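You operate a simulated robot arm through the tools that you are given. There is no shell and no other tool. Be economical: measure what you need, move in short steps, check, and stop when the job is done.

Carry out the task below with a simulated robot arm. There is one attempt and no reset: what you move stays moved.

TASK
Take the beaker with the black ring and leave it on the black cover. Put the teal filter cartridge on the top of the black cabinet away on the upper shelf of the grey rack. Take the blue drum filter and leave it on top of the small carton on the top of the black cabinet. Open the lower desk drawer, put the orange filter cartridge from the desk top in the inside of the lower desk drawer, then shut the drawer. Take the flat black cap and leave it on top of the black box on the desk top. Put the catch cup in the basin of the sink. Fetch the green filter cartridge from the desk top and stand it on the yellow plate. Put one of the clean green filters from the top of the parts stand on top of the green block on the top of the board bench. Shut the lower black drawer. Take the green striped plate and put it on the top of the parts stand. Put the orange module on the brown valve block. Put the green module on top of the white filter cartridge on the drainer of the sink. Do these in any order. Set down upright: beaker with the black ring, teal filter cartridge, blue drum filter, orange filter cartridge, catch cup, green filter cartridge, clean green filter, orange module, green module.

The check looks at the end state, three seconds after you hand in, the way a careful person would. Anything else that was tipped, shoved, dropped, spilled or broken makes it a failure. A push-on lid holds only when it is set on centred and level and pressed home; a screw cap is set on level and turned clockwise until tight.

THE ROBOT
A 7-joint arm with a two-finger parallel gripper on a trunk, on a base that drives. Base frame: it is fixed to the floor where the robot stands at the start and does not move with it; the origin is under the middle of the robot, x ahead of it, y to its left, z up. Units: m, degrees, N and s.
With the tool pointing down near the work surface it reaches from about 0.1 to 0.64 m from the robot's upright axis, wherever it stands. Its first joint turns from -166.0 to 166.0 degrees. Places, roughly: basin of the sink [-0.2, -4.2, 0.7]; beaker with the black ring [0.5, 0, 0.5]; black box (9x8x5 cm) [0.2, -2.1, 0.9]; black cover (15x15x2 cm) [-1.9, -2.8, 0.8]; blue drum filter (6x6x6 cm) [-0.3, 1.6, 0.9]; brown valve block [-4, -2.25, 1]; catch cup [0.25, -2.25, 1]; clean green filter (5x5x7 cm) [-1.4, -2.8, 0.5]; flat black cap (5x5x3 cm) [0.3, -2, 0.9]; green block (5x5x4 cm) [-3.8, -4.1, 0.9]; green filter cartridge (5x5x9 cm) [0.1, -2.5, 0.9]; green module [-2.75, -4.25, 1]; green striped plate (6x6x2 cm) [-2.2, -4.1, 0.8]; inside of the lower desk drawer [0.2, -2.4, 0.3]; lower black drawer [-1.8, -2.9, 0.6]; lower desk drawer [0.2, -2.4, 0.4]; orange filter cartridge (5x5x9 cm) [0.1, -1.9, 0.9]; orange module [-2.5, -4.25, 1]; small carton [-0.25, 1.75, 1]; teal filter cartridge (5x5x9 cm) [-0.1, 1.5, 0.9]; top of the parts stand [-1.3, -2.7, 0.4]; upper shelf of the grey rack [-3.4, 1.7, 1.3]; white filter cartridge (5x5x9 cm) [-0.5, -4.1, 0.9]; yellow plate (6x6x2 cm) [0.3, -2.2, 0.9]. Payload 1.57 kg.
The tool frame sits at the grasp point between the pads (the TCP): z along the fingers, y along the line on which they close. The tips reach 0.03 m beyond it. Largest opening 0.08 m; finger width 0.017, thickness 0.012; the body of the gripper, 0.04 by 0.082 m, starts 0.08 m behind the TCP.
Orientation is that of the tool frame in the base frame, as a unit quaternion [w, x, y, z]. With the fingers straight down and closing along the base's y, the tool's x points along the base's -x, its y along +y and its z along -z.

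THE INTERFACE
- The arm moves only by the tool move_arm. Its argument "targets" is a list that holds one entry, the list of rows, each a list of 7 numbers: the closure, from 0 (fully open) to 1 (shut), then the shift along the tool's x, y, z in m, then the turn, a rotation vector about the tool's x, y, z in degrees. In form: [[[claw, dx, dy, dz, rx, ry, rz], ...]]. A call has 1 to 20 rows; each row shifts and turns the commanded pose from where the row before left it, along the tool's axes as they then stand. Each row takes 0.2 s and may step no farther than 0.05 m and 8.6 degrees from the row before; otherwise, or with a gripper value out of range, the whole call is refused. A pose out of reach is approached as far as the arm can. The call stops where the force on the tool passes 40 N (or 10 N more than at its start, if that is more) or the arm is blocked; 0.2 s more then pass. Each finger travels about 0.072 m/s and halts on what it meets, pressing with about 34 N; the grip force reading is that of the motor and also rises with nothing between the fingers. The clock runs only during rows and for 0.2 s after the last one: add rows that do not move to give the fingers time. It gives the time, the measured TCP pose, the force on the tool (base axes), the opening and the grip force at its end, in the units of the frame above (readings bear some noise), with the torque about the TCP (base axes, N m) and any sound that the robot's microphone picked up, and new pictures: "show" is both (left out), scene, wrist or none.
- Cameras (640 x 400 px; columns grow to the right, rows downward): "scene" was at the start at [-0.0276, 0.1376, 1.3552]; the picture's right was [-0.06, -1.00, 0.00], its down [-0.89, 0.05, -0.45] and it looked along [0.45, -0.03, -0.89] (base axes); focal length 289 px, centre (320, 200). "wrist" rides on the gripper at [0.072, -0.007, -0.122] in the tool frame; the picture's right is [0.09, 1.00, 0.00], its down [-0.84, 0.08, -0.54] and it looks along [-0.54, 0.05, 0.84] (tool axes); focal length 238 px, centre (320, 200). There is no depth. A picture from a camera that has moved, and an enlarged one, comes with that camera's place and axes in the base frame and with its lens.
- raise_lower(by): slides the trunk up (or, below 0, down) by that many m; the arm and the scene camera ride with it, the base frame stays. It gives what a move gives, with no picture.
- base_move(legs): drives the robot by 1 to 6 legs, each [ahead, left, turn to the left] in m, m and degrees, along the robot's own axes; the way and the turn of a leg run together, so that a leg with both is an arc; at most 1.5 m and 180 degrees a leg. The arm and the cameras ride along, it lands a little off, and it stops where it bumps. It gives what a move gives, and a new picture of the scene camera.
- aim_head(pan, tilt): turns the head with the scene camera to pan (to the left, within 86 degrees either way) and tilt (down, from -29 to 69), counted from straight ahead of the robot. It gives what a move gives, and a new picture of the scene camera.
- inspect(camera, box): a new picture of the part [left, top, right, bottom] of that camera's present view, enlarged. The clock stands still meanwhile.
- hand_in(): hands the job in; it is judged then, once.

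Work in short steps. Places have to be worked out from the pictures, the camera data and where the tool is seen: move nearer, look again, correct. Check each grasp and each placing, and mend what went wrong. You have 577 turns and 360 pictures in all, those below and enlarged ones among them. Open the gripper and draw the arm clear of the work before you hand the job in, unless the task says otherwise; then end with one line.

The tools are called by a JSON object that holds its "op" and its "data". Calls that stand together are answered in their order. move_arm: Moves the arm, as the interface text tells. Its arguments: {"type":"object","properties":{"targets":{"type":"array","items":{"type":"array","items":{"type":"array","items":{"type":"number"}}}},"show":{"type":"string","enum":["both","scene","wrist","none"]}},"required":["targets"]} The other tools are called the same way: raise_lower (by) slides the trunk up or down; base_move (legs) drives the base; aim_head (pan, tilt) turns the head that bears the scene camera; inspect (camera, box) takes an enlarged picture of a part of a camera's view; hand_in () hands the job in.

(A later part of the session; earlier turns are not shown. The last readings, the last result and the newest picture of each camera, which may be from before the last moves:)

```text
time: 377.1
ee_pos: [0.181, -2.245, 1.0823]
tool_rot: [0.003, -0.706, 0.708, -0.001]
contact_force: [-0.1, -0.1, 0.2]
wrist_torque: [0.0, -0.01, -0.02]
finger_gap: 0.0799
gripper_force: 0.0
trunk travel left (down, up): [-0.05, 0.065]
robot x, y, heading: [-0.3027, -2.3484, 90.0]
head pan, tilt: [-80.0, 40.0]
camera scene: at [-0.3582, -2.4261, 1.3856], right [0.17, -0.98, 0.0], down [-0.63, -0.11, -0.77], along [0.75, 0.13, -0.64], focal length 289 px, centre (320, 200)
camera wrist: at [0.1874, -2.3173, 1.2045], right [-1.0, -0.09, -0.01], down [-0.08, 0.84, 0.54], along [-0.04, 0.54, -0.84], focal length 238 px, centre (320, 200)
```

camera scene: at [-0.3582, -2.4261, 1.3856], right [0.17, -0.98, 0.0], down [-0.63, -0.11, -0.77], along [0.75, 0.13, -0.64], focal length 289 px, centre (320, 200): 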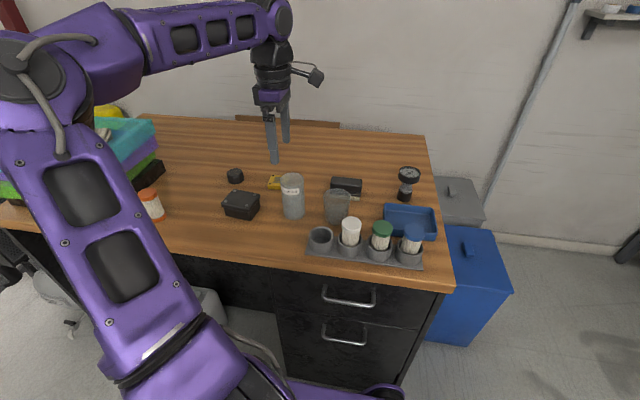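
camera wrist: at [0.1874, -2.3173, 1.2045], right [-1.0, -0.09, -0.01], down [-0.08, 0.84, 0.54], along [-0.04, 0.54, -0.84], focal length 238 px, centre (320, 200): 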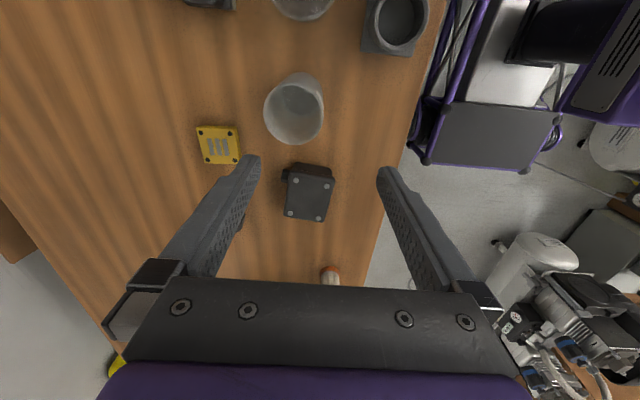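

Cup rim centre ≈(0.213, -2.257, 0.954), about 0.062 wide. I centre over it and descend to just above the rim.

{"op": "move_arm", "data": {"targets": [[[0, 0.012, -0.032, 0, 0, 0, 0], [0, 0, 0, 0.04, 0, 0, 0], [0, 0, 0, 0.04, 0, 0, 0], [0, 0, 0, 0, 0, 0, 0]]], "show": "wrist"}}

{"op": "inspect", "data": {"camera": "scene", "box": [240, 120, 360, 240]}}

```text
time: 378.1
ee_pos: [0.2134, -2.2568, 1.0029]
tool_rot: [0.001, -0.706, 0.708, -0.001]
contact_force: [0.0, 0.9, 0.0]
wrist_torque: [-0.03, 0.01, 0.0]
finger_gap: 0.0801
gripper_force: 0.0
trunk travel left (down, up): [-0.05, 0.065]
robot x, y, heading: [-0.3048, -2.3529, 90.0]
head pan, tilt: [-80.0, 40.0]
camera wrist: at [0.2198, -2.3289, 1.125], right [-1.0, -0.09, -0.01], down [-0.08, 0.84, 0.54], along [-0.04, 0.54, -0.84], focal length 238 px, centre (320, 200)
```

wrist: 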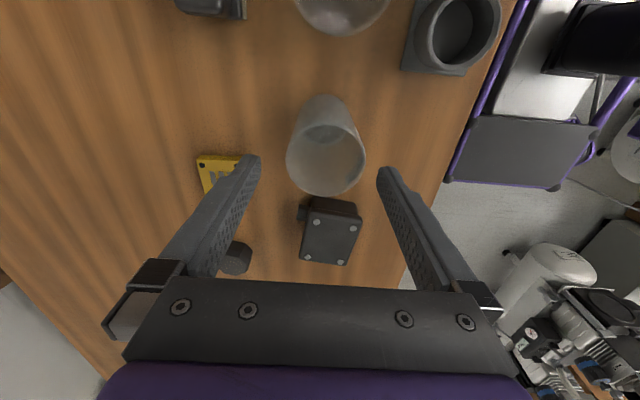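

```text
3.33 times, centred on (300, 180) of scene
camera zoom: at [-0.3583, -2.426, 1.3856], right [0.17, -0.98, 0.0], down [-0.63, -0.11, -0.77], along [0.75, 0.13, -0.64], focal length 964 px, centre (387, 267)
```

zoom: 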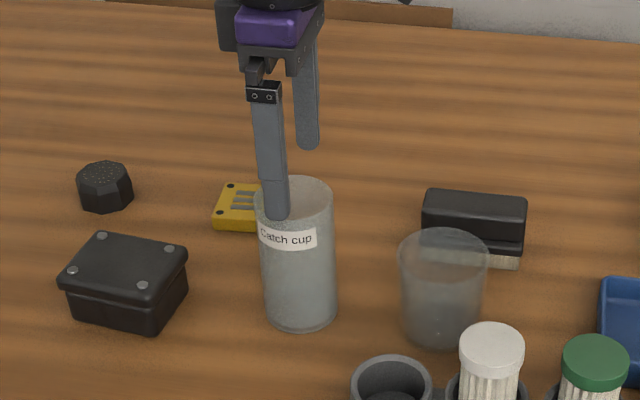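

Centred (3 mm correction). I descend 0.09 and close.

{"op": "move_arm", "data": {"targets": [[[0, 0, 0.003, 0.03, 0, 0, 0], [0, 0, 0, 0.03, 0, 0, 0], [0, 0, 0, 0.03, 0, 0, 0], [0, 0, 0, 0, 0, 0, 0], [0.4, 0, 0, 0, 0, 0, 0], [0.4, 0, 0, 0, 0, 0, 0], [0.4, 0, 0, 0, 0, 0, 0]]], "show": "wrist"}}

```text
time: 379.7
ee_pos: [0.2109, -2.2558, 0.9138]
tool_rot: [0.002, -0.706, 0.708, -0.002]
contact_force: [0.1, 0.1, 1.1]
wrist_torque: [0.02, 0.0, 0.0]
finger_gap: 0.0614
gripper_force: 33.8
trunk travel left (down, up): [-0.05, 0.065]
robot x, y, heading: [-0.3014, -2.35, 89.9]
head pan, tilt: [-80.0, 40.0]
camera wrist: at [0.2166, -2.3283, 1.0364], right [-1.0, -0.09, -0.01], down [-0.08, 0.84, 0.54], along [-0.04, 0.54, -0.84], focal length 238 px, centre (320, 200)
```

wrist: 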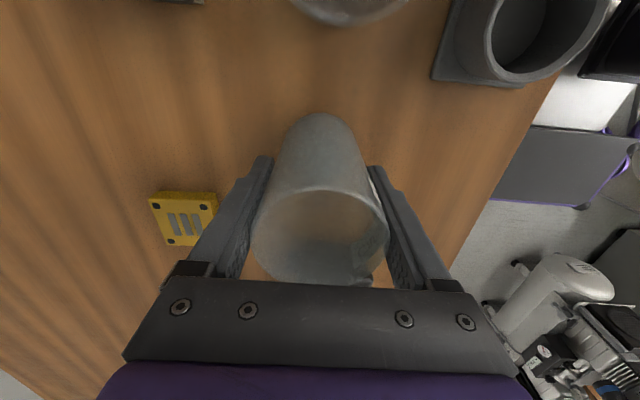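

Gripped (0.061). I lift straight up and pull in.

{"op": "move_arm", "data": {"targets": [[[0.4, 0, 0, -0.02, 0, 0, 0], [0.4, 0, 0, -0.04, 0, 0, 0], [0.4, 0, 0, -0.04, 0, 0, 0], [0.4, 0, 0, -0.04, 0, 0, 0], [0.4, 0, 0, -0.04, 0, 0, 0], [0.4, 0, 0.03, -0.02, 0, 0, 0], [0.4, 0, 0.04, 0, 0, 0, 0], [0.4, 0, 0.04, 0, 0, 0, 0], [0.4, 0, 0.04, 0, 0, 0, 0], [0.4, 0, 0, 0, 0, 0, 0]]], "show": "wrist"}}

```text
time: 381.9
ee_pos: [0.0598, -2.2556, 1.113]
tool_rot: [0.001, -0.706, 0.708, -0.002]
contact_force: [0.3, 0.1, -0.7]
wrist_torque: [-0.03, 0.02, -0.01]
finger_gap: 0.0615
gripper_force: 34.0
trunk travel left (down, up): [-0.05, 0.065]
robot x, y, heading: [-0.302, -2.3543, 90.3]
head pan, tilt: [-80.0, 40.0]
camera wrist: at [0.0652, -2.3276, 1.2345], right [-1.0, -0.09, -0.01], down [-0.08, 0.84, 0.54], along [-0.04, 0.54, -0.84], focal length 238 px, centre (320, 200)
```

wrist: 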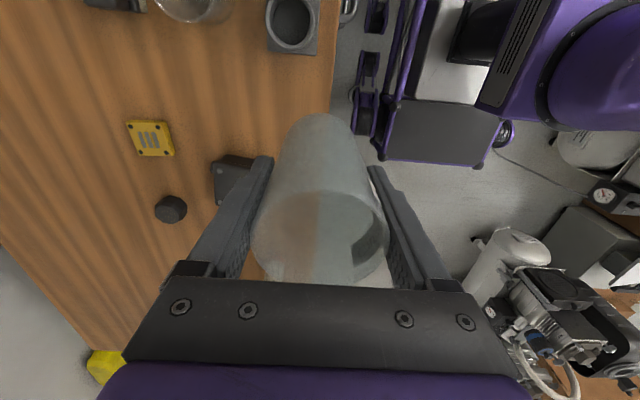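

Cup held. I drive back to the sink and turn right.

{"op": "base_move", "data": {"legs": [[0, 0.12, 0], [-1.08, 0, 0], [0, 0, -90]]}}

{"op": "aim_head", "data": {"pan": -75, "tilt": 45}}

```text
time: 392.8
ee_pos: [-0.3236, -3.793, 1.1117]
tool_rot: [0.0, -0.001, 1.0, -0.002]
contact_force: [-0.4, -0.1, -0.6]
wrist_torque: [-0.01, -0.01, 0.03]
finger_gap: 0.0614
gripper_force: 34.2
trunk travel left (down, up): [-0.05, 0.065]
robot x, y, heading: [-0.4204, -3.433, 0.4]
head pan, tilt: [-80.0, 40.0]
camera scene: at [-0.4982, -3.3756, 1.3856], right [-0.98, -0.18, 0.0], down [-0.12, 0.63, -0.77], along [0.14, -0.75, -0.64], focal length 289 px, centre (320, 200)
```

scene: 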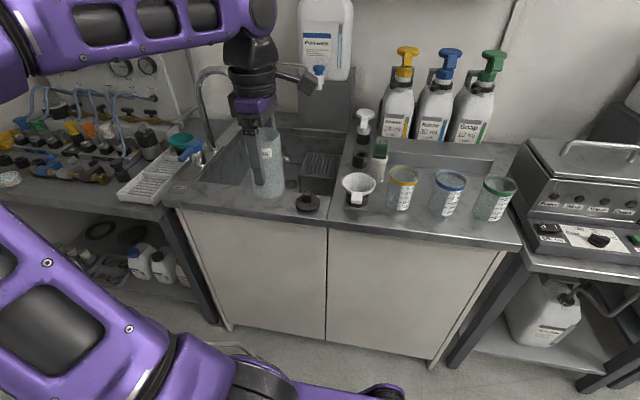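

```text
time: 393.4
ee_pos: [-0.3233, -3.7929, 1.1119]
tool_rot: [0.0, -0.002, 1.0, -0.002]
contact_force: [0.1, -0.3, -1.1]
wrist_torque: [0.01, 0.02, 0.01]
finger_gap: 0.0618
gripper_force: 34.2
trunk travel left (down, up): [-0.05, 0.065]
robot x, y, heading: [-0.421, -3.4313, 0.2]
head pan, tilt: [-75.0, 45.0]
camera scene: at [-0.4919, -3.3704, 1.3784], right [-0.96, -0.26, 0.0], down [-0.19, 0.68, -0.71], along [0.19, -0.68, -0.71], focal length 289 px, centre (320, 200)
```

scene: 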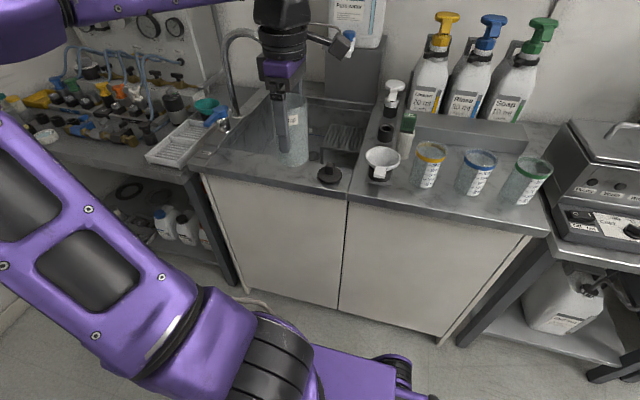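

I need a clear view of the basin floor. I move the arm aside (forward/up-right) and drive closer, tilting the head down.

{"op": "move_arm", "data": {"targets": [[[0.4, -0.03, 0.035, 0, 0, 0, 0], [0.4, -0.03, 0.035, 0, 0, 0, 0], [0.4, -0.035, 0.03, 0, 0, 0, 0], [0.4, -0.04, 0.02, 0, 0, 0, 0], [0.4, -0.04, 0.02, 0, 0, 0, 0], [0.4, -0.04, 0.02, 0, 0, 0, 0], [0.4, 0, 0, 0, 0, 0, 0]]], "show": "none"}}

{"op": "base_move", "data": {"legs": [[0.05, -0.15, 0]]}}

{"op": "aim_head", "data": {"pan": -70, "tilt": 45}}

{"op": "inspect", "data": {"camera": "scene", "box": [200, 60, 440, 240]}}

```text
time: 395.0
ee_pos: [-0.1094, -3.6322, 1.1096]
tool_rot: [0.0, -0.002, 1.0, -0.003]
contact_force: [-0.4, -0.3, 0.2]
wrist_torque: [0.01, 0.03, 0.01]
finger_gap: 0.0616
gripper_force: 34.4
trunk travel left (down, up): [-0.05, 0.065]
robot x, y, heading: [-0.4185, -3.4364, 0.4]
head pan, tilt: [-75.0, 45.0]
```

```text
time: 397.1
ee_pos: [-0.0591, -3.7813, 1.1107]
tool_rot: [0.001, -0.001, 1.0, -0.002]
contact_force: [0.2, -0.2, -0.6]
wrist_torque: [-0.04, 0.02, 0.0]
finger_gap: 0.0616
gripper_force: 34.0
trunk travel left (down, up): [-0.05, 0.065]
robot x, y, heading: [-0.3721, -3.5773, 0.5]
head pan, tilt: [-75.0, 45.0]
camera scene: at [-0.4411, -3.5189, 1.3783], right [-0.96, -0.27, 0.0], down [-0.19, 0.68, -0.71], along [0.19, -0.68, -0.71], focal length 289 px, centre (320, 200)
```

scene: 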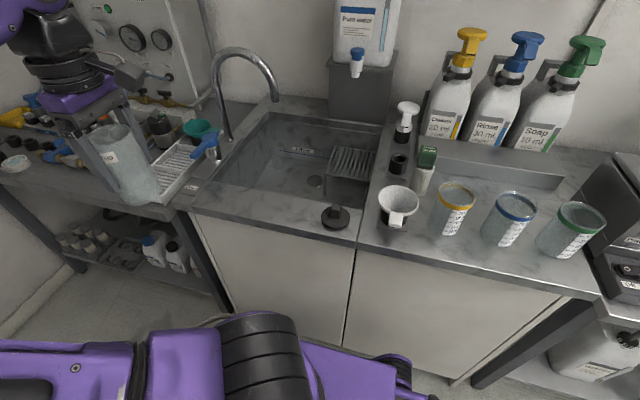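

```text
time: 397.8
ee_pos: [-0.0595, -3.7818, 1.1095]
tool_rot: [0.0, -0.002, 1.0, -0.002]
contact_force: [0.2, -0.1, -1.5]
wrist_torque: [0.01, 0.04, -0.01]
finger_gap: 0.0615
gripper_force: 33.5
trunk travel left (down, up): [-0.05, 0.065]
robot x, y, heading: [-0.3718, -3.58, 0.2]
head pan, tilt: [-70.0, 45.0]
camera scene: at [-0.4343, -3.5168, 1.3783], right [-0.94, -0.35, 0.0], down [-0.25, 0.66, -0.71], along [0.25, -0.66, -0.71], focal length 289 px, centre (320, 200)
```

scene: 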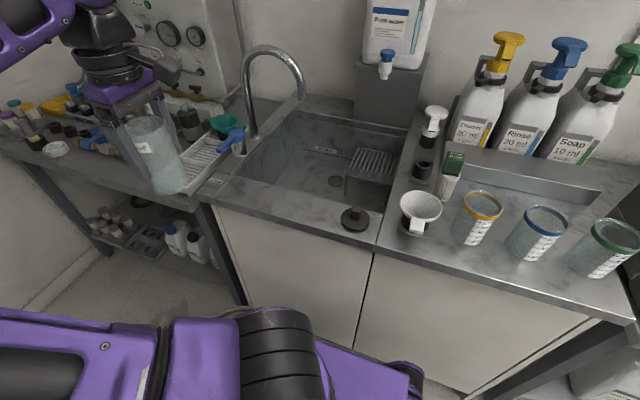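

```text
2.22 times, centred on (320, 150) of scene
camera zoom: at [-0.4343, -3.5168, 1.3783], right [-0.94, -0.35, 0.0], down [-0.25, 0.66, -0.71], along [0.25, -0.66, -0.71], focal length 643 px, centre (320, 311)
```

zoom: 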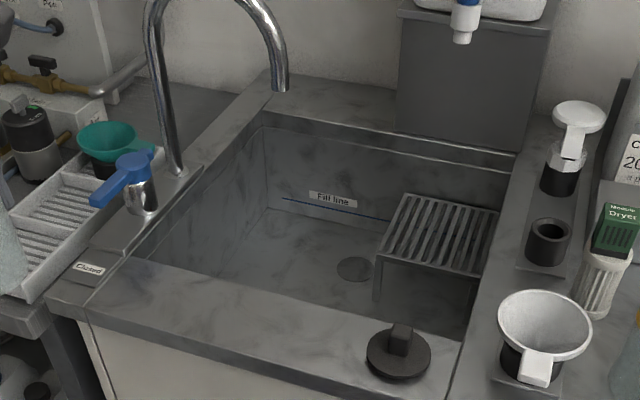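

The basin floor is free near (-0.22, -4.16); the tap tip is near (-0.11, -4.23). I approach from the -x side, at height first.

{"op": "move_arm", "data": {"targets": [[[0.4, 0.045, 0, 0, 0, 0, 0], [0.4, 0.045, 0, 0, 0, 0, 0], [0.4, 0.045, 0, 0, 0, 0, 0], [0.4, 0.04, -0.01, 0, 0, 0, 0], [0.4, 0, -0.042, 0, 0, 0, 0], [0.4, 0, -0.042, 0, 0, 0, 0], [0.4, 0, -0.042, 0, 0, 0, 0], [0.4, 0, -0.042, 0, 0, 0, 0], [0.4, 0, -0.042, 0, 0, 0, 0], [0.4, 0, -0.042, 0, 0, 0, 0], [0.4, 0, -0.042, 0, 0, 0, 0], [0.4, 0, 0, 0, 0, 0, 0]]]}}

```text
time: 400.4
ee_pos: [-0.232, -4.0868, 1.1109]
tool_rot: [0.001, -0.002, 1.0, -0.003]
contact_force: [-1.4, 0.1, -0.7]
wrist_torque: [-0.01, -0.02, 0.0]
finger_gap: 0.0617
gripper_force: 34.4
trunk travel left (down, up): [-0.05, 0.065]
robot x, y, heading: [-0.3722, -3.5808, 0.6]
head pan, tilt: [-70.0, 45.0]
camera scene: at [-0.4343, -3.517, 1.3783], right [-0.94, -0.35, 0.0], down [-0.25, 0.66, -0.71], along [0.25, -0.66, -0.71], focal length 289 px, centre (320, 200)
camera wrist: at [-0.3041, -4.0934, 1.2338], right [-0.1, 1.0, -0.01], down [0.84, 0.08, 0.54], along [0.54, 0.05, -0.84], focal length 238 px, centre (320, 200)
```

scene: 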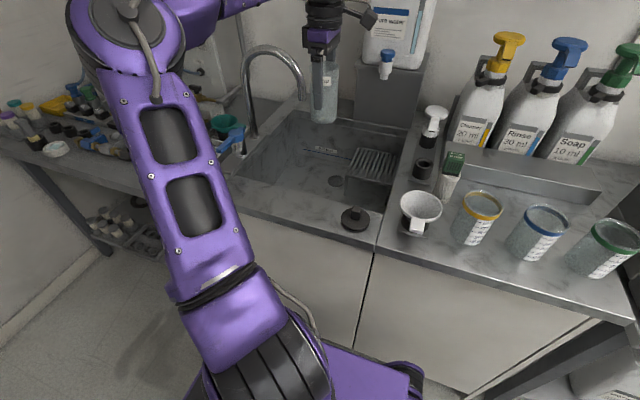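
wrist: 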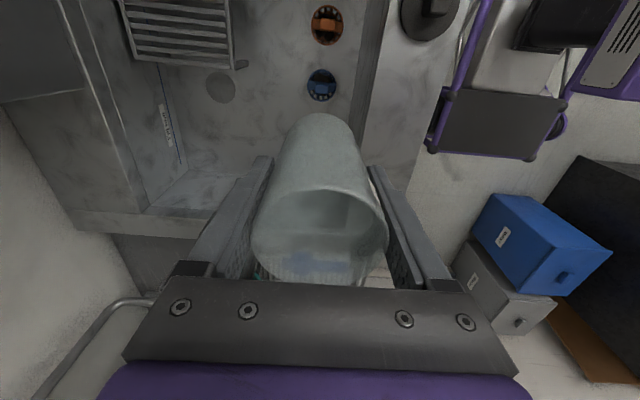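

The wrist view confirms a free floor spot around (-0.205, -4.175). I move there and descend in stages.

{"op": "move_arm", "data": {"targets": [[[0.4, -0.012, -0.044, 0, 0, 0, 0], [0.4, -0.012, -0.044, 0, 0, 0, 0], [0.4, 0, 0, 0.04, 0, 0, 0], [0.4, 0, 0, 0.04, 0, 0, 0], [0.4, 0, 0, 0.04, 0, 0, 0], [0.4, 0, 0, 0.04, 0, 0, 0], [0.4, 0, 0, 0, 0, 0, 0]]]}}

```text
time: 402.0
ee_pos: [-0.208, -4.1747, 0.9531]
tool_rot: [0.0, -0.002, 1.0, -0.003]
contact_force: [-0.9, -0.3, -0.3]
wrist_torque: [0.0, 0.01, 0.0]
finger_gap: 0.0617
gripper_force: 34.7
trunk travel left (down, up): [-0.05, 0.065]
robot x, y, heading: [-0.371, -3.5844, 0.6]
head pan, tilt: [-70.0, 45.0]
camera scene: at [-0.4343, -3.5169, 1.3783], right [-0.94, -0.35, 0.0], down [-0.25, 0.66, -0.71], along [0.25, -0.66, -0.71], focal length 289 px, centre (320, 200)
camera wrist: at [-0.2803, -4.1814, 1.0743], right [-0.1, 1.0, -0.01], down [0.84, 0.08, 0.54], along [0.54, 0.05, -0.84], focal length 238 px, centre (320, 200)
```

scene: 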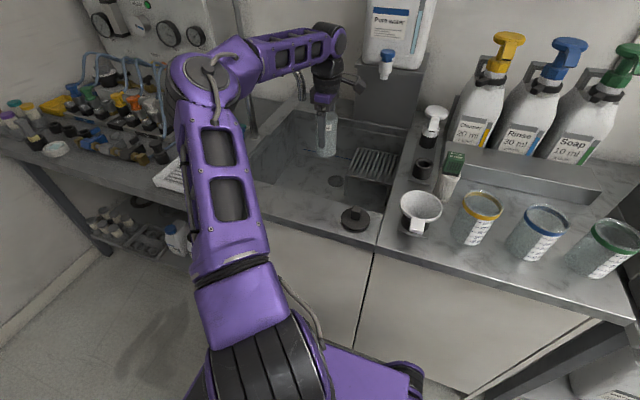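
wrist: 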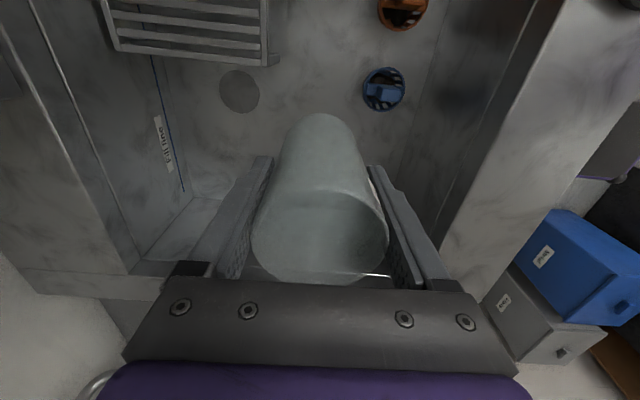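

The tap looks clear of the forearm. I descend slowly another 0.12 with checks.

{"op": "move_arm", "data": {"targets": [[[0.4, 0, 0, 0.03, 0, 0, 0], [0.4, 0, 0, 0.03, 0, 0, 0], [0.4, 0, 0, 0.03, 0, 0, 0], [0.4, 0, 0, 0.03, 0, 0, 0], [0.4, 0, 0, 0, 0, 0, 0]]]}}

```text
time: 403.2
ee_pos: [-0.2073, -4.1761, 0.8313]
tool_rot: [0.0, -0.002, 1.0, -0.003]
contact_force: [0.1, 0.2, -0.4]
wrist_torque: [-0.02, -0.01, -0.03]
finger_gap: 0.0613
gripper_force: 34.2
trunk travel left (down, up): [-0.05, 0.065]
robot x, y, heading: [-0.3706, -3.5805, 0.5]
head pan, tilt: [-70.0, 45.0]
camera scene: at [-0.4343, -3.5168, 1.3783], right [-0.94, -0.35, 0.0], down [-0.25, 0.66, -0.71], along [0.25, -0.66, -0.71], focal length 289 px, centre (320, 200)
camera wrist: at [-0.2796, -4.1824, 0.9536], right [-0.1, 1.0, -0.01], down [0.84, 0.08, 0.54], along [0.54, 0.05, -0.84], focal length 238 px, centre (320, 200)
```

scene: 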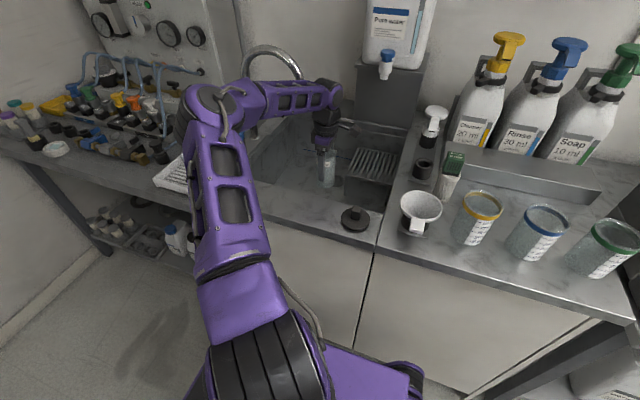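
wrist: 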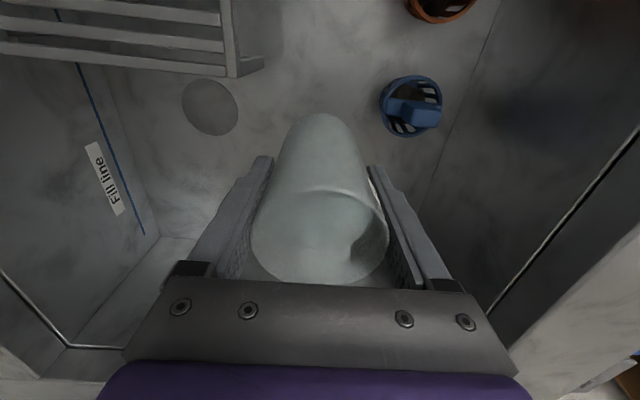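

Still clear. I continue down in 1 cm guarded steps.

{"op": "move_arm", "data": {"targets": [[[0.4, 0, 0, 0.012, 0, 0, 0], [0.4, 0, 0, 0.012, 0, 0, 0], [0.4, 0, 0, 0.01, 0, 0, 0], [0.4, 0, 0, 0.01, 0, 0, 0], [0.4, 0, 0, 0, 0, 0, 0]]], "show": "wrist"}}

```text
time: 404.4
ee_pos: [-0.208, -4.1756, 0.7876]
tool_rot: [-0.001, -0.001, 1.0, -0.003]
contact_force: [1.3, 0.3, -0.1]
wrist_torque: [0.04, 0.01, 0.0]
finger_gap: 0.0617
gripper_force: 33.3
trunk travel left (down, up): [-0.05, 0.065]
robot x, y, heading: [-0.3675, -3.5839, 0.4]
head pan, tilt: [-70.0, 45.0]
camera wrist: at [-0.2802, -4.1827, 0.9103], right [-0.1, 1.0, -0.01], down [0.84, 0.08, 0.54], along [0.54, 0.05, -0.84], focal length 238 px, centre (320, 200)
```

wrist: 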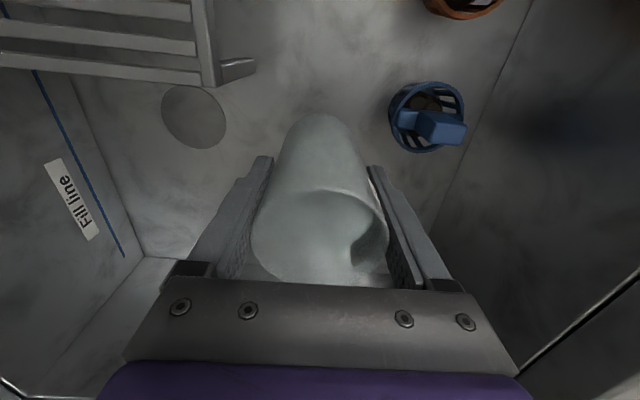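

A blue strainer knob is close to the right finger, so I'll open only slightly. Continue down.

{"op": "move_arm", "data": {"targets": [[[0.4, 0, 0, 0.008, 0, 0, 0], [0.4, 0, 0, 0.008, 0, 0, 0], [0.4, 0, 0, 0.006, 0, 0, 0], [0.4, 0, 0, 0.006, 0, 0, 0], [0.4, 0, 0, 0.006, 0, 0, 0], [0.4, 0, 0, 0, 0, 0, 0]]], "show": "wrist"}}

```text
time: 405.8
ee_pos: [-0.2081, -4.1776, 0.7533]
tool_rot: [0.0, -0.002, 1.0, -0.003]
contact_force: [-0.1, 0.2, -0.1]
wrist_torque: [-0.04, 0.02, -0.02]
finger_gap: 0.0615
gripper_force: 33.4
trunk travel left (down, up): [-0.05, 0.065]
robot x, y, heading: [-0.3722, -3.5834, 0.3]
head pan, tilt: [-70.0, 45.0]
camera wrist: at [-0.2801, -4.1829, 0.876], right [-0.1, 1.0, -0.01], down [0.84, 0.08, 0.54], along [0.54, 0.05, -0.84], focal length 238 px, centre (320, 200)
```

wrist: 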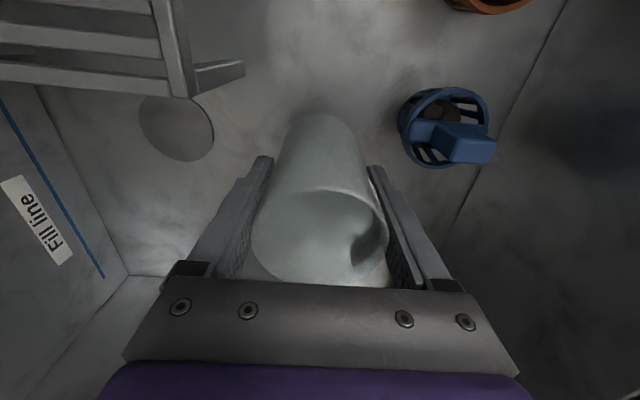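

Not yet on the floor. Continue with guarded steps.

{"op": "move_arm", "data": {"targets": [[[0.4, 0, 0, 0.008, 0, 0, 0], [0.4, 0, 0, 0.008, 0, 0, 0], [0.4, 0, 0, 0.006, 0, 0, 0], [0.4, 0, 0, 0.006, 0, 0, 0], [0.4, 0, 0, 0.006, 0, 0, 0], [0.4, 0, 0, 0, 0, 0, 0]]]}}

```text
time: 407.2
ee_pos: [-0.2076, -4.1769, 0.7218]
tool_rot: [0.0, -0.002, 1.0, -0.007]
contact_force: [-0.5, -2.4, 27.5]
wrist_torque: [0.56, -0.07, 0.05]
finger_gap: 0.0618
gripper_force: 34.2
trunk travel left (down, up): [-0.05, 0.065]
robot x, y, heading: [-0.3702, -3.5836, 0.4]
head pan, tilt: [-70.0, 45.0]
camera scene: at [-0.4348, -3.5151, 1.3784], right [-0.94, -0.35, 0.0], down [-0.25, 0.66, -0.71], along [0.25, -0.66, -0.71], focal length 289 px, centre (320, 200)
camera wrist: at [-0.2802, -4.183, 0.8448], right [-0.1, 1.0, -0.01], down [0.84, 0.09, 0.54], along [0.54, 0.04, -0.84], focal length 238 px, centre (320, 200)
```

scene: 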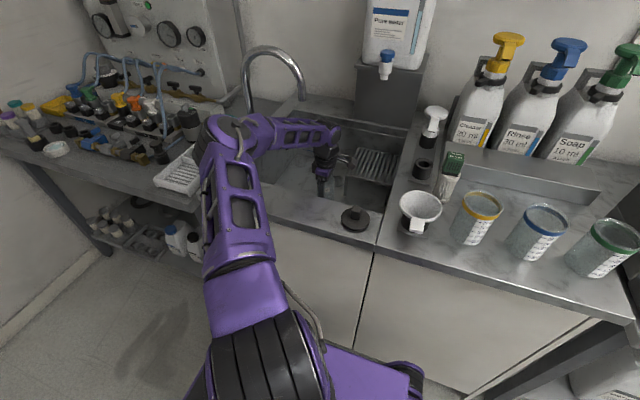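
wrist: 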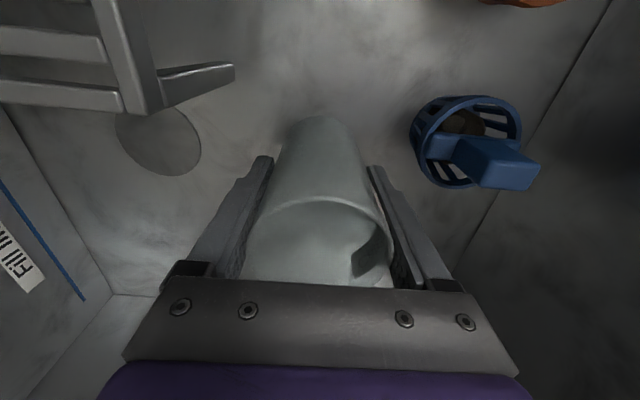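

Contact with the basin floor. I ease up 3 mm, open to ~0.072, and rise straight up.

{"op": "move_arm", "data": {"targets": [[[0.4, 0, 0, -0.003, 0, 0, 0], [0.2, 0, 0, 0, 0, 0, 0], [0.1, 0, 0, 0, 0, 0, 0], [0.08, 0, 0, 0, 0, 0, 0], [0.08, 0, 0, -0.02, 0, 0, 0], [0.08, 0, 0, -0.03, 0, 0, 0], [0.08, 0, 0, -0.03, 0, 0, 0], [0.08, 0, 0, 0, 0, 0, 0]]], "show": "wrist"}}

```text
time: 409.0
ee_pos: [-0.2083, -4.177, 0.8032]
tool_rot: [0.0, -0.002, 1.0, -0.002]
contact_force: [-0.4, 0.7, -0.4]
wrist_torque: [0.01, -0.02, 0.0]
finger_gap: 0.0735
gripper_force: 0.1
trunk travel left (down, up): [-0.05, 0.065]
robot x, y, heading: [-0.3717, -3.5845, 0.4]
head pan, tilt: [-70.0, 45.0]
camera wrist: at [-0.2805, -4.1831, 0.9257], right [-0.1, 1.0, -0.01], down [0.84, 0.08, 0.54], along [0.54, 0.05, -0.84], focal length 238 px, centre (320, 200)
```

wrist: 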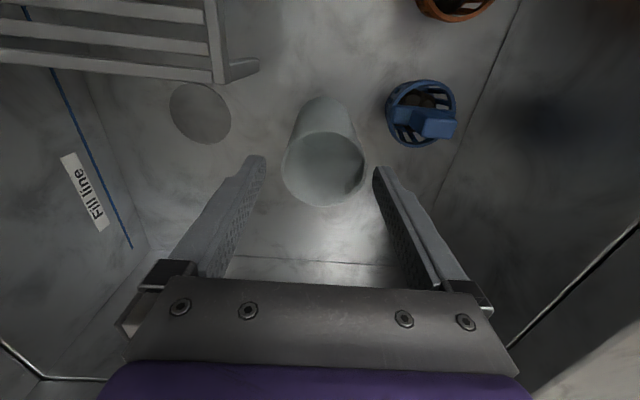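

The cup stands in the basin. I rise and retrace, then head back to the desk.

{"op": "move_arm", "data": {"targets": [[[0, 0, 0, -0.045, 0, 0, 0], [0, 0, 0, -0.045, 0, 0, 0], [0, 0, 0, -0.045, 0, 0, 0], [0, 0, 0, -0.045, 0, 0, 0], [0, 0, 0, -0.045, 0, 0, 0], [0, 0, 0, -0.045, 0, 0, 0], [0, 0, 0, -0.03, 0, 0, 0], [0, 0.01, 0.042, 0, 0, 0, 0], [0, 0.01, 0.042, 0, 0, 0, 0], [0, 0, 0.042, 0, 0, 0, 0], [0, 0, 0.042, 0, 0, 0, 0], [0, 0, 0.042, 0, 0, 0, 0], [0, 0, 0, 0, 0, 0, 0]]], "show": "scene"}}

{"op": "base_move", "data": {"legs": [[-0.05, 0.17, 0], [0, 0, 90], [1.06, 0, 0], [0, -0.13, 0]]}}

{"op": "aim_head", "data": {"pan": -80, "tilt": 45}}

```text
time: 411.8
ee_pos: [-0.2277, -3.9644, 1.1011]
tool_rot: [0.0, -0.001, 1.0, -0.003]
contact_force: [0.5, 0.4, 0.6]
wrist_torque: [0.01, -0.03, 0.0]
finger_gap: 0.0801
gripper_force: 0.0
trunk travel left (down, up): [-0.05, 0.065]
robot x, y, heading: [-0.3717, -3.5793, 0.2]
head pan, tilt: [-70.0, 45.0]
camera scene: at [-0.4343, -3.5166, 1.3783], right [-0.94, -0.35, 0.0], down [-0.25, 0.66, -0.71], along [0.25, -0.66, -0.71], focal length 289 px, centre (320, 200)
```

scene: 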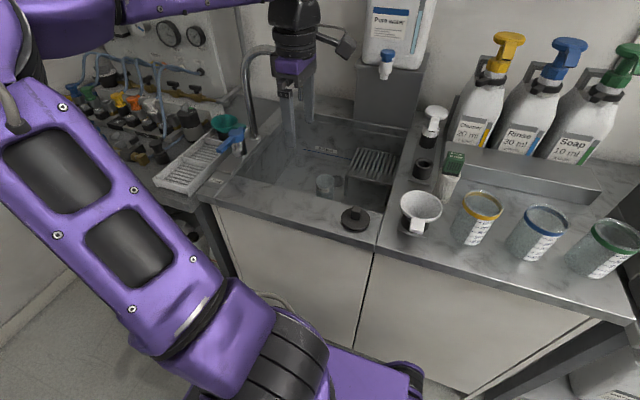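

```text
time: 424.5
ee_pos: [0.0984, -2.2079, 1.1011]
tool_rot: [0.001, -0.703, 0.711, -0.002]
contact_force: [0.9, 0.2, -0.4]
wrist_torque: [0.01, 0.0, 0.03]
finger_gap: 0.0799
gripper_force: 0.1
trunk travel left (down, up): [-0.05, 0.065]
robot x, y, heading: [-0.2841, -2.3446, 89.5]
head pan, tilt: [-70.0, 45.0]
camera scene: at [-0.3516, -2.4052, 1.3783], right [0.33, -0.94, 0.0], down [-0.67, -0.24, -0.71], along [0.67, 0.24, -0.71], focal length 289 px, centre (320, 200)
```

scene: 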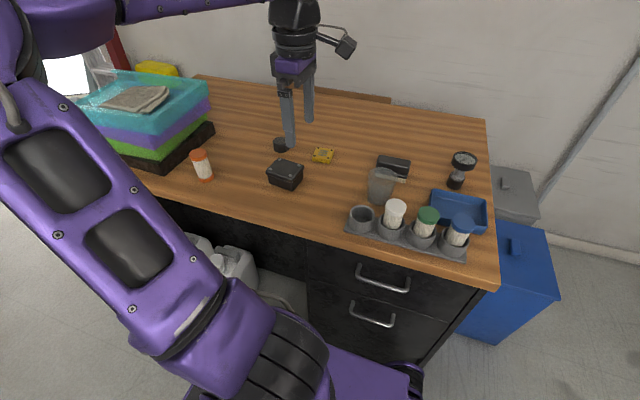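

```text
time: 425.3
ee_pos: [0.0989, -2.2088, 1.101]
tool_rot: [0.002, -0.703, 0.711, -0.002]
contact_force: [-0.2, 0.4, 0.2]
wrist_torque: [0.01, 0.0, 0.01]
finger_gap: 0.08
gripper_force: 0.0
trunk travel left (down, up): [-0.05, 0.065]
robot x, y, heading: [-0.2832, -2.3476, 89.0]
head pan, tilt: [-80.0, 45.0]
camera scene: at [-0.348, -2.4189, 1.3783], right [0.16, -0.99, 0.0], down [-0.7, -0.12, -0.71], along [0.7, 0.12, -0.71], focal length 289 px, centre (320, 200)
```

scene: 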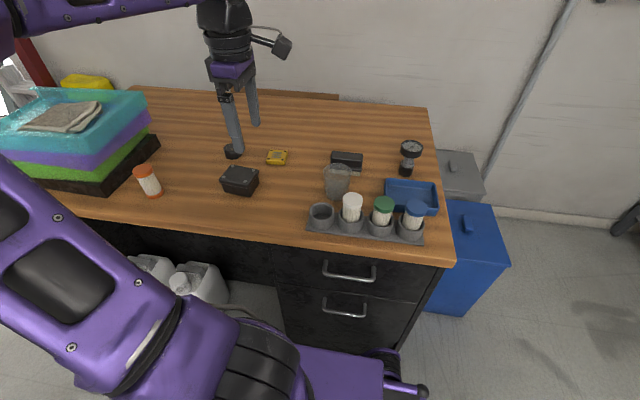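

Next the black cap (~(0.336, -2.036)) onto the black box (~(0.18, -2.12)). I move the base ahead 0.2 and bring the tool over the cap.

{"op": "base_move", "data": {"legs": [[0.2, -0.02, 1]]}}

{"op": "move_arm", "data": {"targets": [[[0, 0, -0.045, 0, 0, 0, 0], [0, 0, -0.045, 0, 0, 0, 0], [0, 0, -0.045, 0, 0, 0, 0], [0, 0, -0.04, 0, 0, 0, 0], [0, 0, 0, 0.04, 0, 0, 0], [0, 0, 0, 0.04, 0, 0, 0], [0, 0, 0, 0, 0, 0, 0]]]}}

```text
time: 426.9
ee_pos: [0.1162, -2.0014, 1.101]
tool_rot: [-0.002, 0.708, -0.706, 0.002]
contact_force: [-0.4, -0.4, 0.3]
wrist_torque: [0.03, 0.0, 0.01]
finger_gap: 0.08
gripper_force: 0.1
trunk travel left (down, up): [-0.05, 0.065]
robot x, y, heading: [-0.2677, -2.1454, 90.5]
head pan, tilt: [-80.0, 45.0]
camera scene: at [-0.3267, -2.2206, 1.3783], right [0.18, -0.98, 0.0], down [-0.7, -0.13, -0.71], along [0.7, 0.13, -0.71], focal length 289 px, centre (320, 200)
```

scene: 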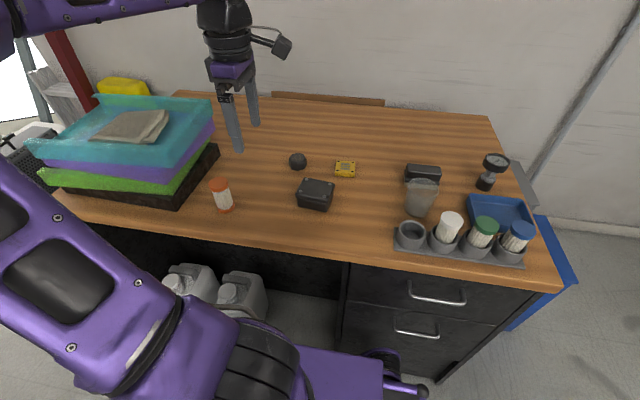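

```text
time: 428.5
ee_pos: [0.2926, -2.0019, 1.0213]
tool_rot: [-0.002, 0.709, -0.705, 0.002]
contact_force: [-0.3, -0.1, 0.7]
wrist_torque: [0.0, -0.02, -0.01]
finger_gap: 0.0798
gripper_force: 0.2
trunk travel left (down, up): [-0.05, 0.065]
robot x, y, heading: [-0.2627, -2.1462, 90.2]
head pan, tilt: [-80.0, 45.0]
camera scene: at [-0.3266, -2.2205, 1.3783], right [0.18, -0.98, 0.0], down [-0.7, -0.13, -0.71], along [0.7, 0.13, -0.71], focal length 289 px, centre (320, 200)
camera wrist: at [0.2975, -2.0741, 1.1439], right [-1.0, -0.1, -0.01], down [-0.08, 0.84, 0.54], along [-0.05, 0.54, -0.84], focal length 238 px, centre (320, 200)
```

scene: 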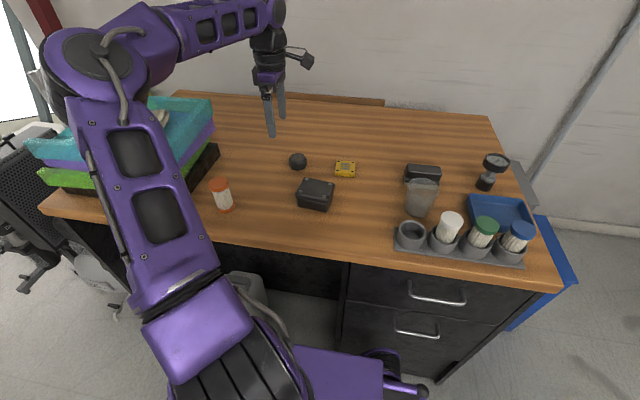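
wrist: 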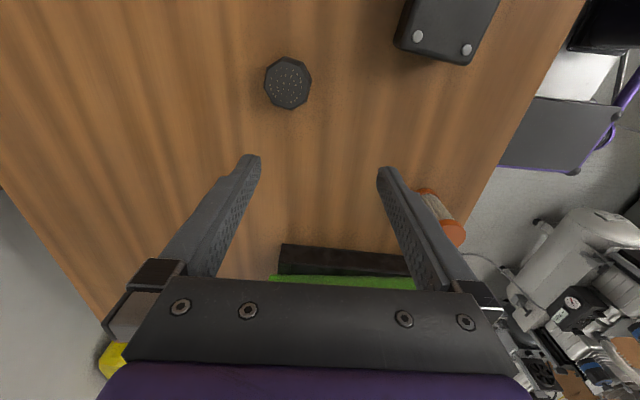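

Cap ≈(0.326, -2.038), top ≈0.868. I centre and descend to 0.91.

{"op": "move_arm", "data": {"targets": [[[0.1, 0.036, -0.033, 0, 0, 0, 0], [0.1, 0, 0, 0.04, 0, 0, 0], [0.1, 0, 0, 0.04, 0, 0, 0], [0.1, 0, 0, 0.03, 0, 0, 0], [0.1, 0, 0, 0, 0, 0, 0]]], "show": "none"}}

{"op": "inspect", "data": {"camera": "wrist", "box": [220, 100, 420, 240]}}

```text
time: 429.7
ee_pos: [0.3265, -2.0382, 0.9132]
tool_rot: [-0.003, 0.709, -0.706, 0.002]
contact_force: [0.2, 0.4, -0.4]
wrist_torque: [-0.02, 0.0, 0.01]
finger_gap: 0.0723
gripper_force: 0.1
trunk travel left (down, up): [-0.05, 0.065]
robot x, y, heading: [-0.2689, -2.1481, 90.3]
head pan, tilt: [-80.0, 45.0]
```

```text
2.86 times, centred on (320, 170) of wrist
camera zoom: at [0.3315, -2.11, 1.0342], right [-1.0, -0.1, -0.01], down [-0.08, 0.84, 0.54], along [-0.05, 0.54, -0.84], focal length 681 px, centre (320, 286)
```

zoom: 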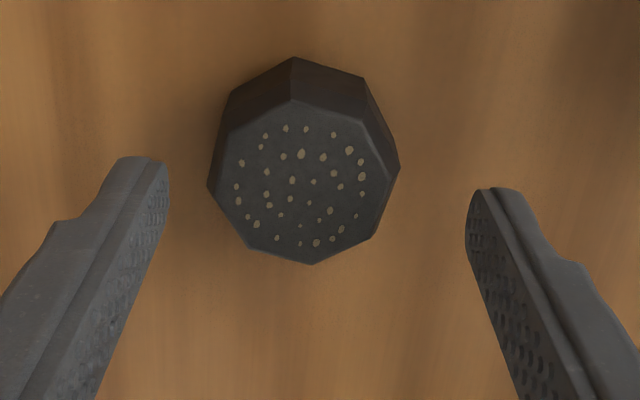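

I rotate the tool ~14° so the pads meet the octagon's flats, correct 5 mm, descend and close.

{"op": "move_arm", "data": {"targets": [[[0.1, 0.001, -0.005, 0, 0, 0, 0], [0.1, 0, 0, 0, 0, 0, 7.2], [0.1, 0, 0, 0.015, 0, 0, 7.2], [0.1, 0, 0, 0.015, 0, 0, 0], [0.1, 0, 0, 0.008, 0, 0, 0], [0.1, 0, 0, 0, 0, 0, 0], [0.6, 0, 0, 0, 0, 0, 0], [0.6, 0, 0, 0, 0, 0, 0], [0.6, 0, 0, 0, 0, 0, 0]]], "show": "wrist"}}

```text
time: 431.7
ee_pos: [0.3297, -2.0393, 0.8753]
tool_rot: [0.004, -0.614, 0.789, -0.002]
contact_force: [-7.7, 3.1, 10.0]
wrist_torque: [0.09, 0.5, -0.08]
finger_gap: 0.0476
gripper_force: 34.1
trunk travel left (down, up): [-0.05, 0.065]
robot x, y, heading: [-0.266, -2.148, 90.4]
head pan, tilt: [-80.0, 45.0]
camera wrist: at [0.3184, -2.1104, 0.9974], right [-0.99, 0.16, -0.01], down [0.13, 0.83, 0.54], along [0.09, 0.54, -0.84], focal length 238 px, centre (320, 200)
```

wrist: 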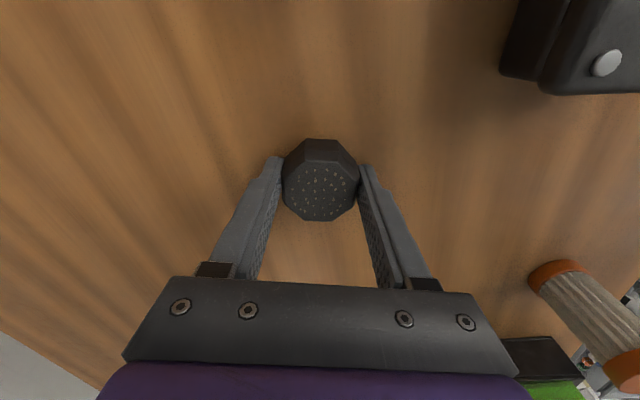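

Gripped on flats (0.048); tips just touched the desk (z≈0.845). I lift and move toward the box.

{"op": "move_arm", "data": {"targets": [[[0.6, 0, 0, -0.02, 0, 0, 0], [0.6, 0, 0, -0.04, 0, 0, 0], [0.6, 0, 0, -0.04, 0, 0, 0], [0.6, 0, 0, -0.02, 0, 0, -7.2], [0.6, 0, 0, 0, 0, 0, -7.2], [0.6, 0.02, 0.04, 0, 0, 0, 0], [0.6, 0.01, 0.04, 0, 0, 0, 0], [0.6, 0, 0.04, 0, 0, 0, 0], [0.6, 0, 0, 0, 0, 0, 0]]]}}

{"op": "inspect", "data": {"camera": "scene", "box": [250, 130, 390, 230]}}

```text
time: 433.7
ee_pos: [0.2088, -2.0699, 0.9937]
tool_rot: [-0.002, 0.708, -0.706, 0.002]
contact_force: [-0.2, 0.0, -0.4]
wrist_torque: [-0.01, -0.01, 0.0]
finger_gap: 0.0473
gripper_force: 34.1
trunk travel left (down, up): [-0.05, 0.065]
robot x, y, heading: [-0.2662, -2.149, 90.4]
head pan, tilt: [-80.0, 45.0]
camera scene: at [-0.3268, -2.2205, 1.3783], right [0.18, -0.98, 0.0], down [-0.7, -0.13, -0.71], along [0.7, 0.13, -0.71], focal length 289 px, centre (320, 200)
camera wrist: at [0.2158, -2.1416, 1.1165], right [-1.0, -0.1, -0.01], down [-0.08, 0.84, 0.54], along [-0.05, 0.54, -0.84], focal length 238 px, centre (320, 200)
```

scene: 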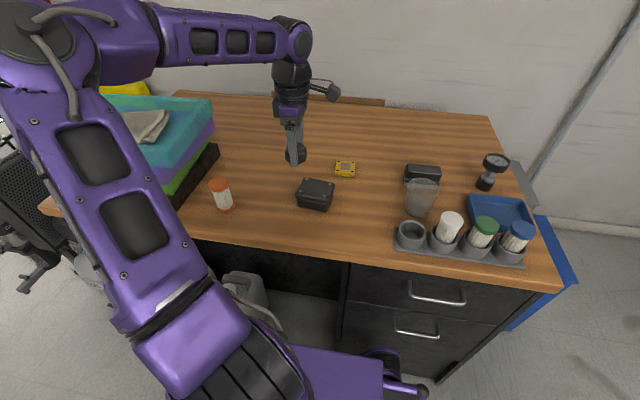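
wrist: 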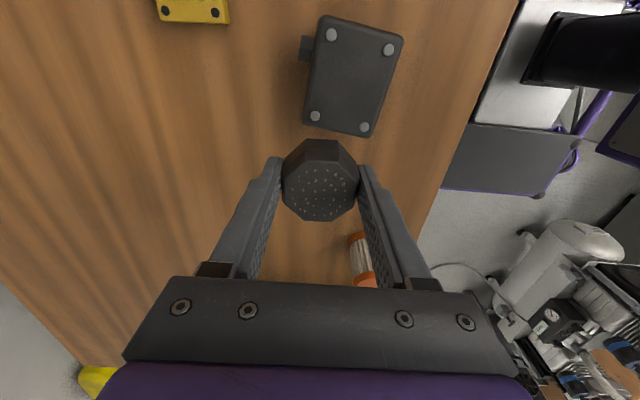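

```text
4.00 times, centred on (320, 180) of scene
camera zoom: at [-0.3268, -2.2205, 1.3783], right [0.18, -0.98, 0.0], down [-0.7, -0.13, -0.71], along [0.7, 0.13, -0.71], focal length 1157 px, centre (320, 280)
```

zoom: 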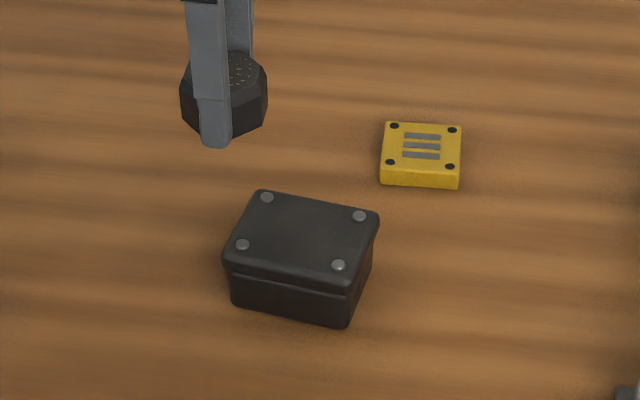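

Box top centre ≈(0.189, -2.118, 0.895). I move over it and lower to just above.

{"op": "move_arm", "data": {"targets": [[[0.6, 0.024, 0.01, 0, 0, 0, 0], [0.6, 0.024, 0.01, 0, 0, 0, 0], [0.6, 0, 0, 0.03, 0, 0, 0], [0.6, 0, 0, 0.02, 0, 0, 0], [0.6, 0, 0, 0, 0, 0, 0]]], "show": "wrist"}}

{"op": "inspect", "data": {"camera": "scene", "box": [250, 130, 390, 230]}}

```text
time: 434.9
ee_pos: [0.1902, -2.1167, 0.9443]
tool_rot: [-0.003, 0.708, -0.706, 0.001]
contact_force: [0.0, -0.6, -0.3]
wrist_torque: [0.0, -0.01, -0.01]
finger_gap: 0.0472
gripper_force: 33.9
trunk travel left (down, up): [-0.05, 0.065]
robot x, y, heading: [-0.2641, -2.1431, 90.1]
head pan, tilt: [-80.0, 45.0]
camera wrist: at [0.1968, -2.1894, 1.0662], right [-1.0, -0.1, -0.01], down [-0.08, 0.84, 0.54], along [-0.05, 0.54, -0.84], focal length 238 px, centre (320, 200)
```

wrist: 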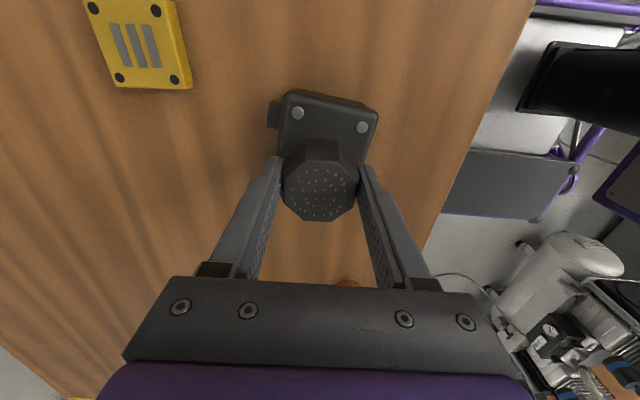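

```text
4.00 times, centred on (320, 180) of scene
camera zoom: at [-0.3266, -2.2205, 1.3783], right [0.18, -0.98, 0.0], down [-0.7, -0.13, -0.71], along [0.7, 0.13, -0.71], focal length 1157 px, centre (320, 280)
```

zoom: 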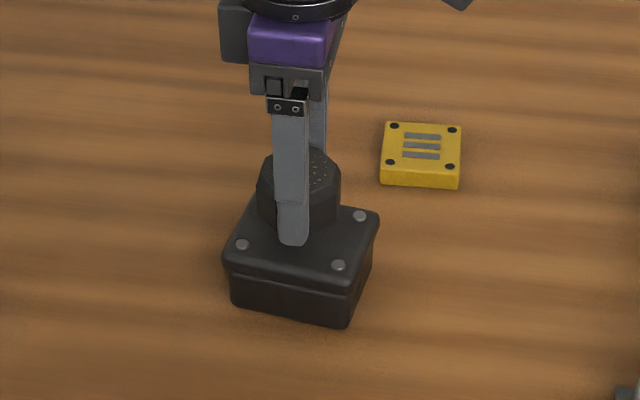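

Aligned. Lower in small steps to contact.

{"op": "move_arm", "data": {"targets": [[[0.6, 0, 0, 0.008, 0, 0, 0], [0.6, 0, 0, 0.006, 0, 0, 0], [0.6, 0, 0, 0.004, 0, 0, 0], [0.6, 0, 0, 0, 0, 0, 0]]], "show": "none"}}

```text
time: 435.9
ee_pos: [0.1915, -2.1179, 0.9255]
tool_rot: [-0.002, 0.708, -0.706, 0.002]
contact_force: [-0.5, 0.7, -0.1]
wrist_torque: [0.02, 0.02, -0.01]
finger_gap: 0.047
gripper_force: 34.2
trunk travel left (down, up): [-0.05, 0.065]
robot x, y, heading: [-0.2657, -2.1458, 90.3]
head pan, tilt: [-80.0, 45.0]
```

{"op": "move_arm", "data": {"targets": [[[0.6, 0, 0, 0.004, 0, 0, 0], [0.6, 0, 0, 0.003, 0, 0, 0], [0.6, 0, 0, 0.003, 0, 0, 0], [0.6, 0, 0, 0, 0, 0, 0]]], "show": "none"}}

{"op": "inspect", "data": {"camera": "scene", "box": [250, 130, 390, 230]}}

```text
time: 436.4
ee_pos: [0.1904, -2.1182, 0.9232]
tool_rot: [-0.005, 0.708, -0.706, 0.003]
contact_force: [-8.0, 2.4, 24.4]
wrist_torque: [0.0, 0.9, -0.08]
finger_gap: 0.0472
gripper_force: 34.1
trunk travel left (down, up): [-0.05, 0.065]
robot x, y, heading: [-0.2701, -2.1438, 90.3]
head pan, tilt: [-80.0, 45.0]
stopped in row 2: the force on the tool passed its limit at 45 N (the readings are from after the stop); the commanded pose is now the measured one
```

```text
4.00 times, centred on (320, 180) of scene
camera zoom: at [-0.3288, -2.2203, 1.3784], right [0.18, -0.98, 0.0], down [-0.69, -0.13, -0.71], along [0.7, 0.13, -0.71], focal length 1157 px, centre (320, 280)
```

zoom: 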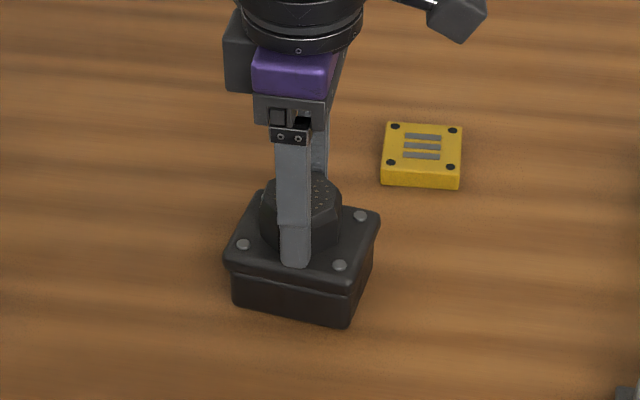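

Contact. I ease up 3 mm, open and rise.

{"op": "move_arm", "data": {"targets": [[[0.6, 0, 0, -0.003, 0, 0, 0], [0.4, 0, 0, 0, 0, 0, 0], [0.2, 0, 0, 0, 0, 0, 0], [0.1, 0, 0, 0, 0, 0, 0], [0.1, 0, 0, -0.03, 0, 0, 0], [0.1, 0, 0, -0.04, 0, 0, 0], [0.1, 0, 0, -0.04, 0, 0, 0], [0.1, 0, 0, -0.03, 0, 0, 0], [0.1, 0, 0, 0, 0, 0, 0]]], "show": "none"}}

{"op": "inspect", "data": {"camera": "scene", "box": [250, 130, 390, 230]}}

```text
time: 438.4
ee_pos: [0.1892, -2.1181, 1.0662]
tool_rot: [-0.005, 0.708, -0.706, 0.003]
contact_force: [-0.6, 0.0, -0.3]
wrist_torque: [0.01, 0.03, -0.01]
finger_gap: 0.0719
gripper_force: 0.1
trunk travel left (down, up): [-0.05, 0.065]
robot x, y, heading: [-0.2646, -2.1434, 90.4]
head pan, tilt: [-80.0, 45.0]
```

```text
4.00 times, centred on (320, 180) of scene
camera zoom: at [-0.3268, -2.2205, 1.3783], right [0.18, -0.98, 0.0], down [-0.7, -0.13, -0.71], along [0.7, 0.13, -0.71], focal length 1157 px, centre (320, 280)
```

zoom: 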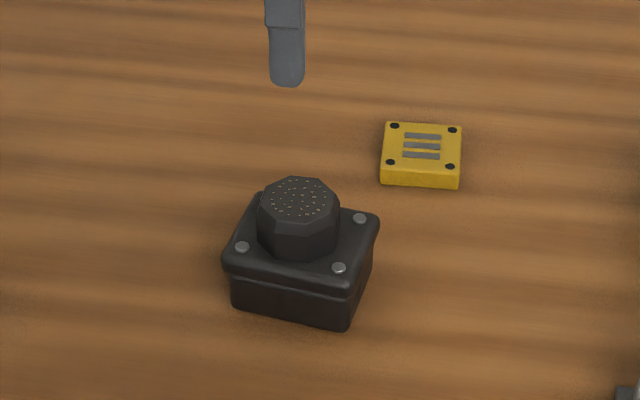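

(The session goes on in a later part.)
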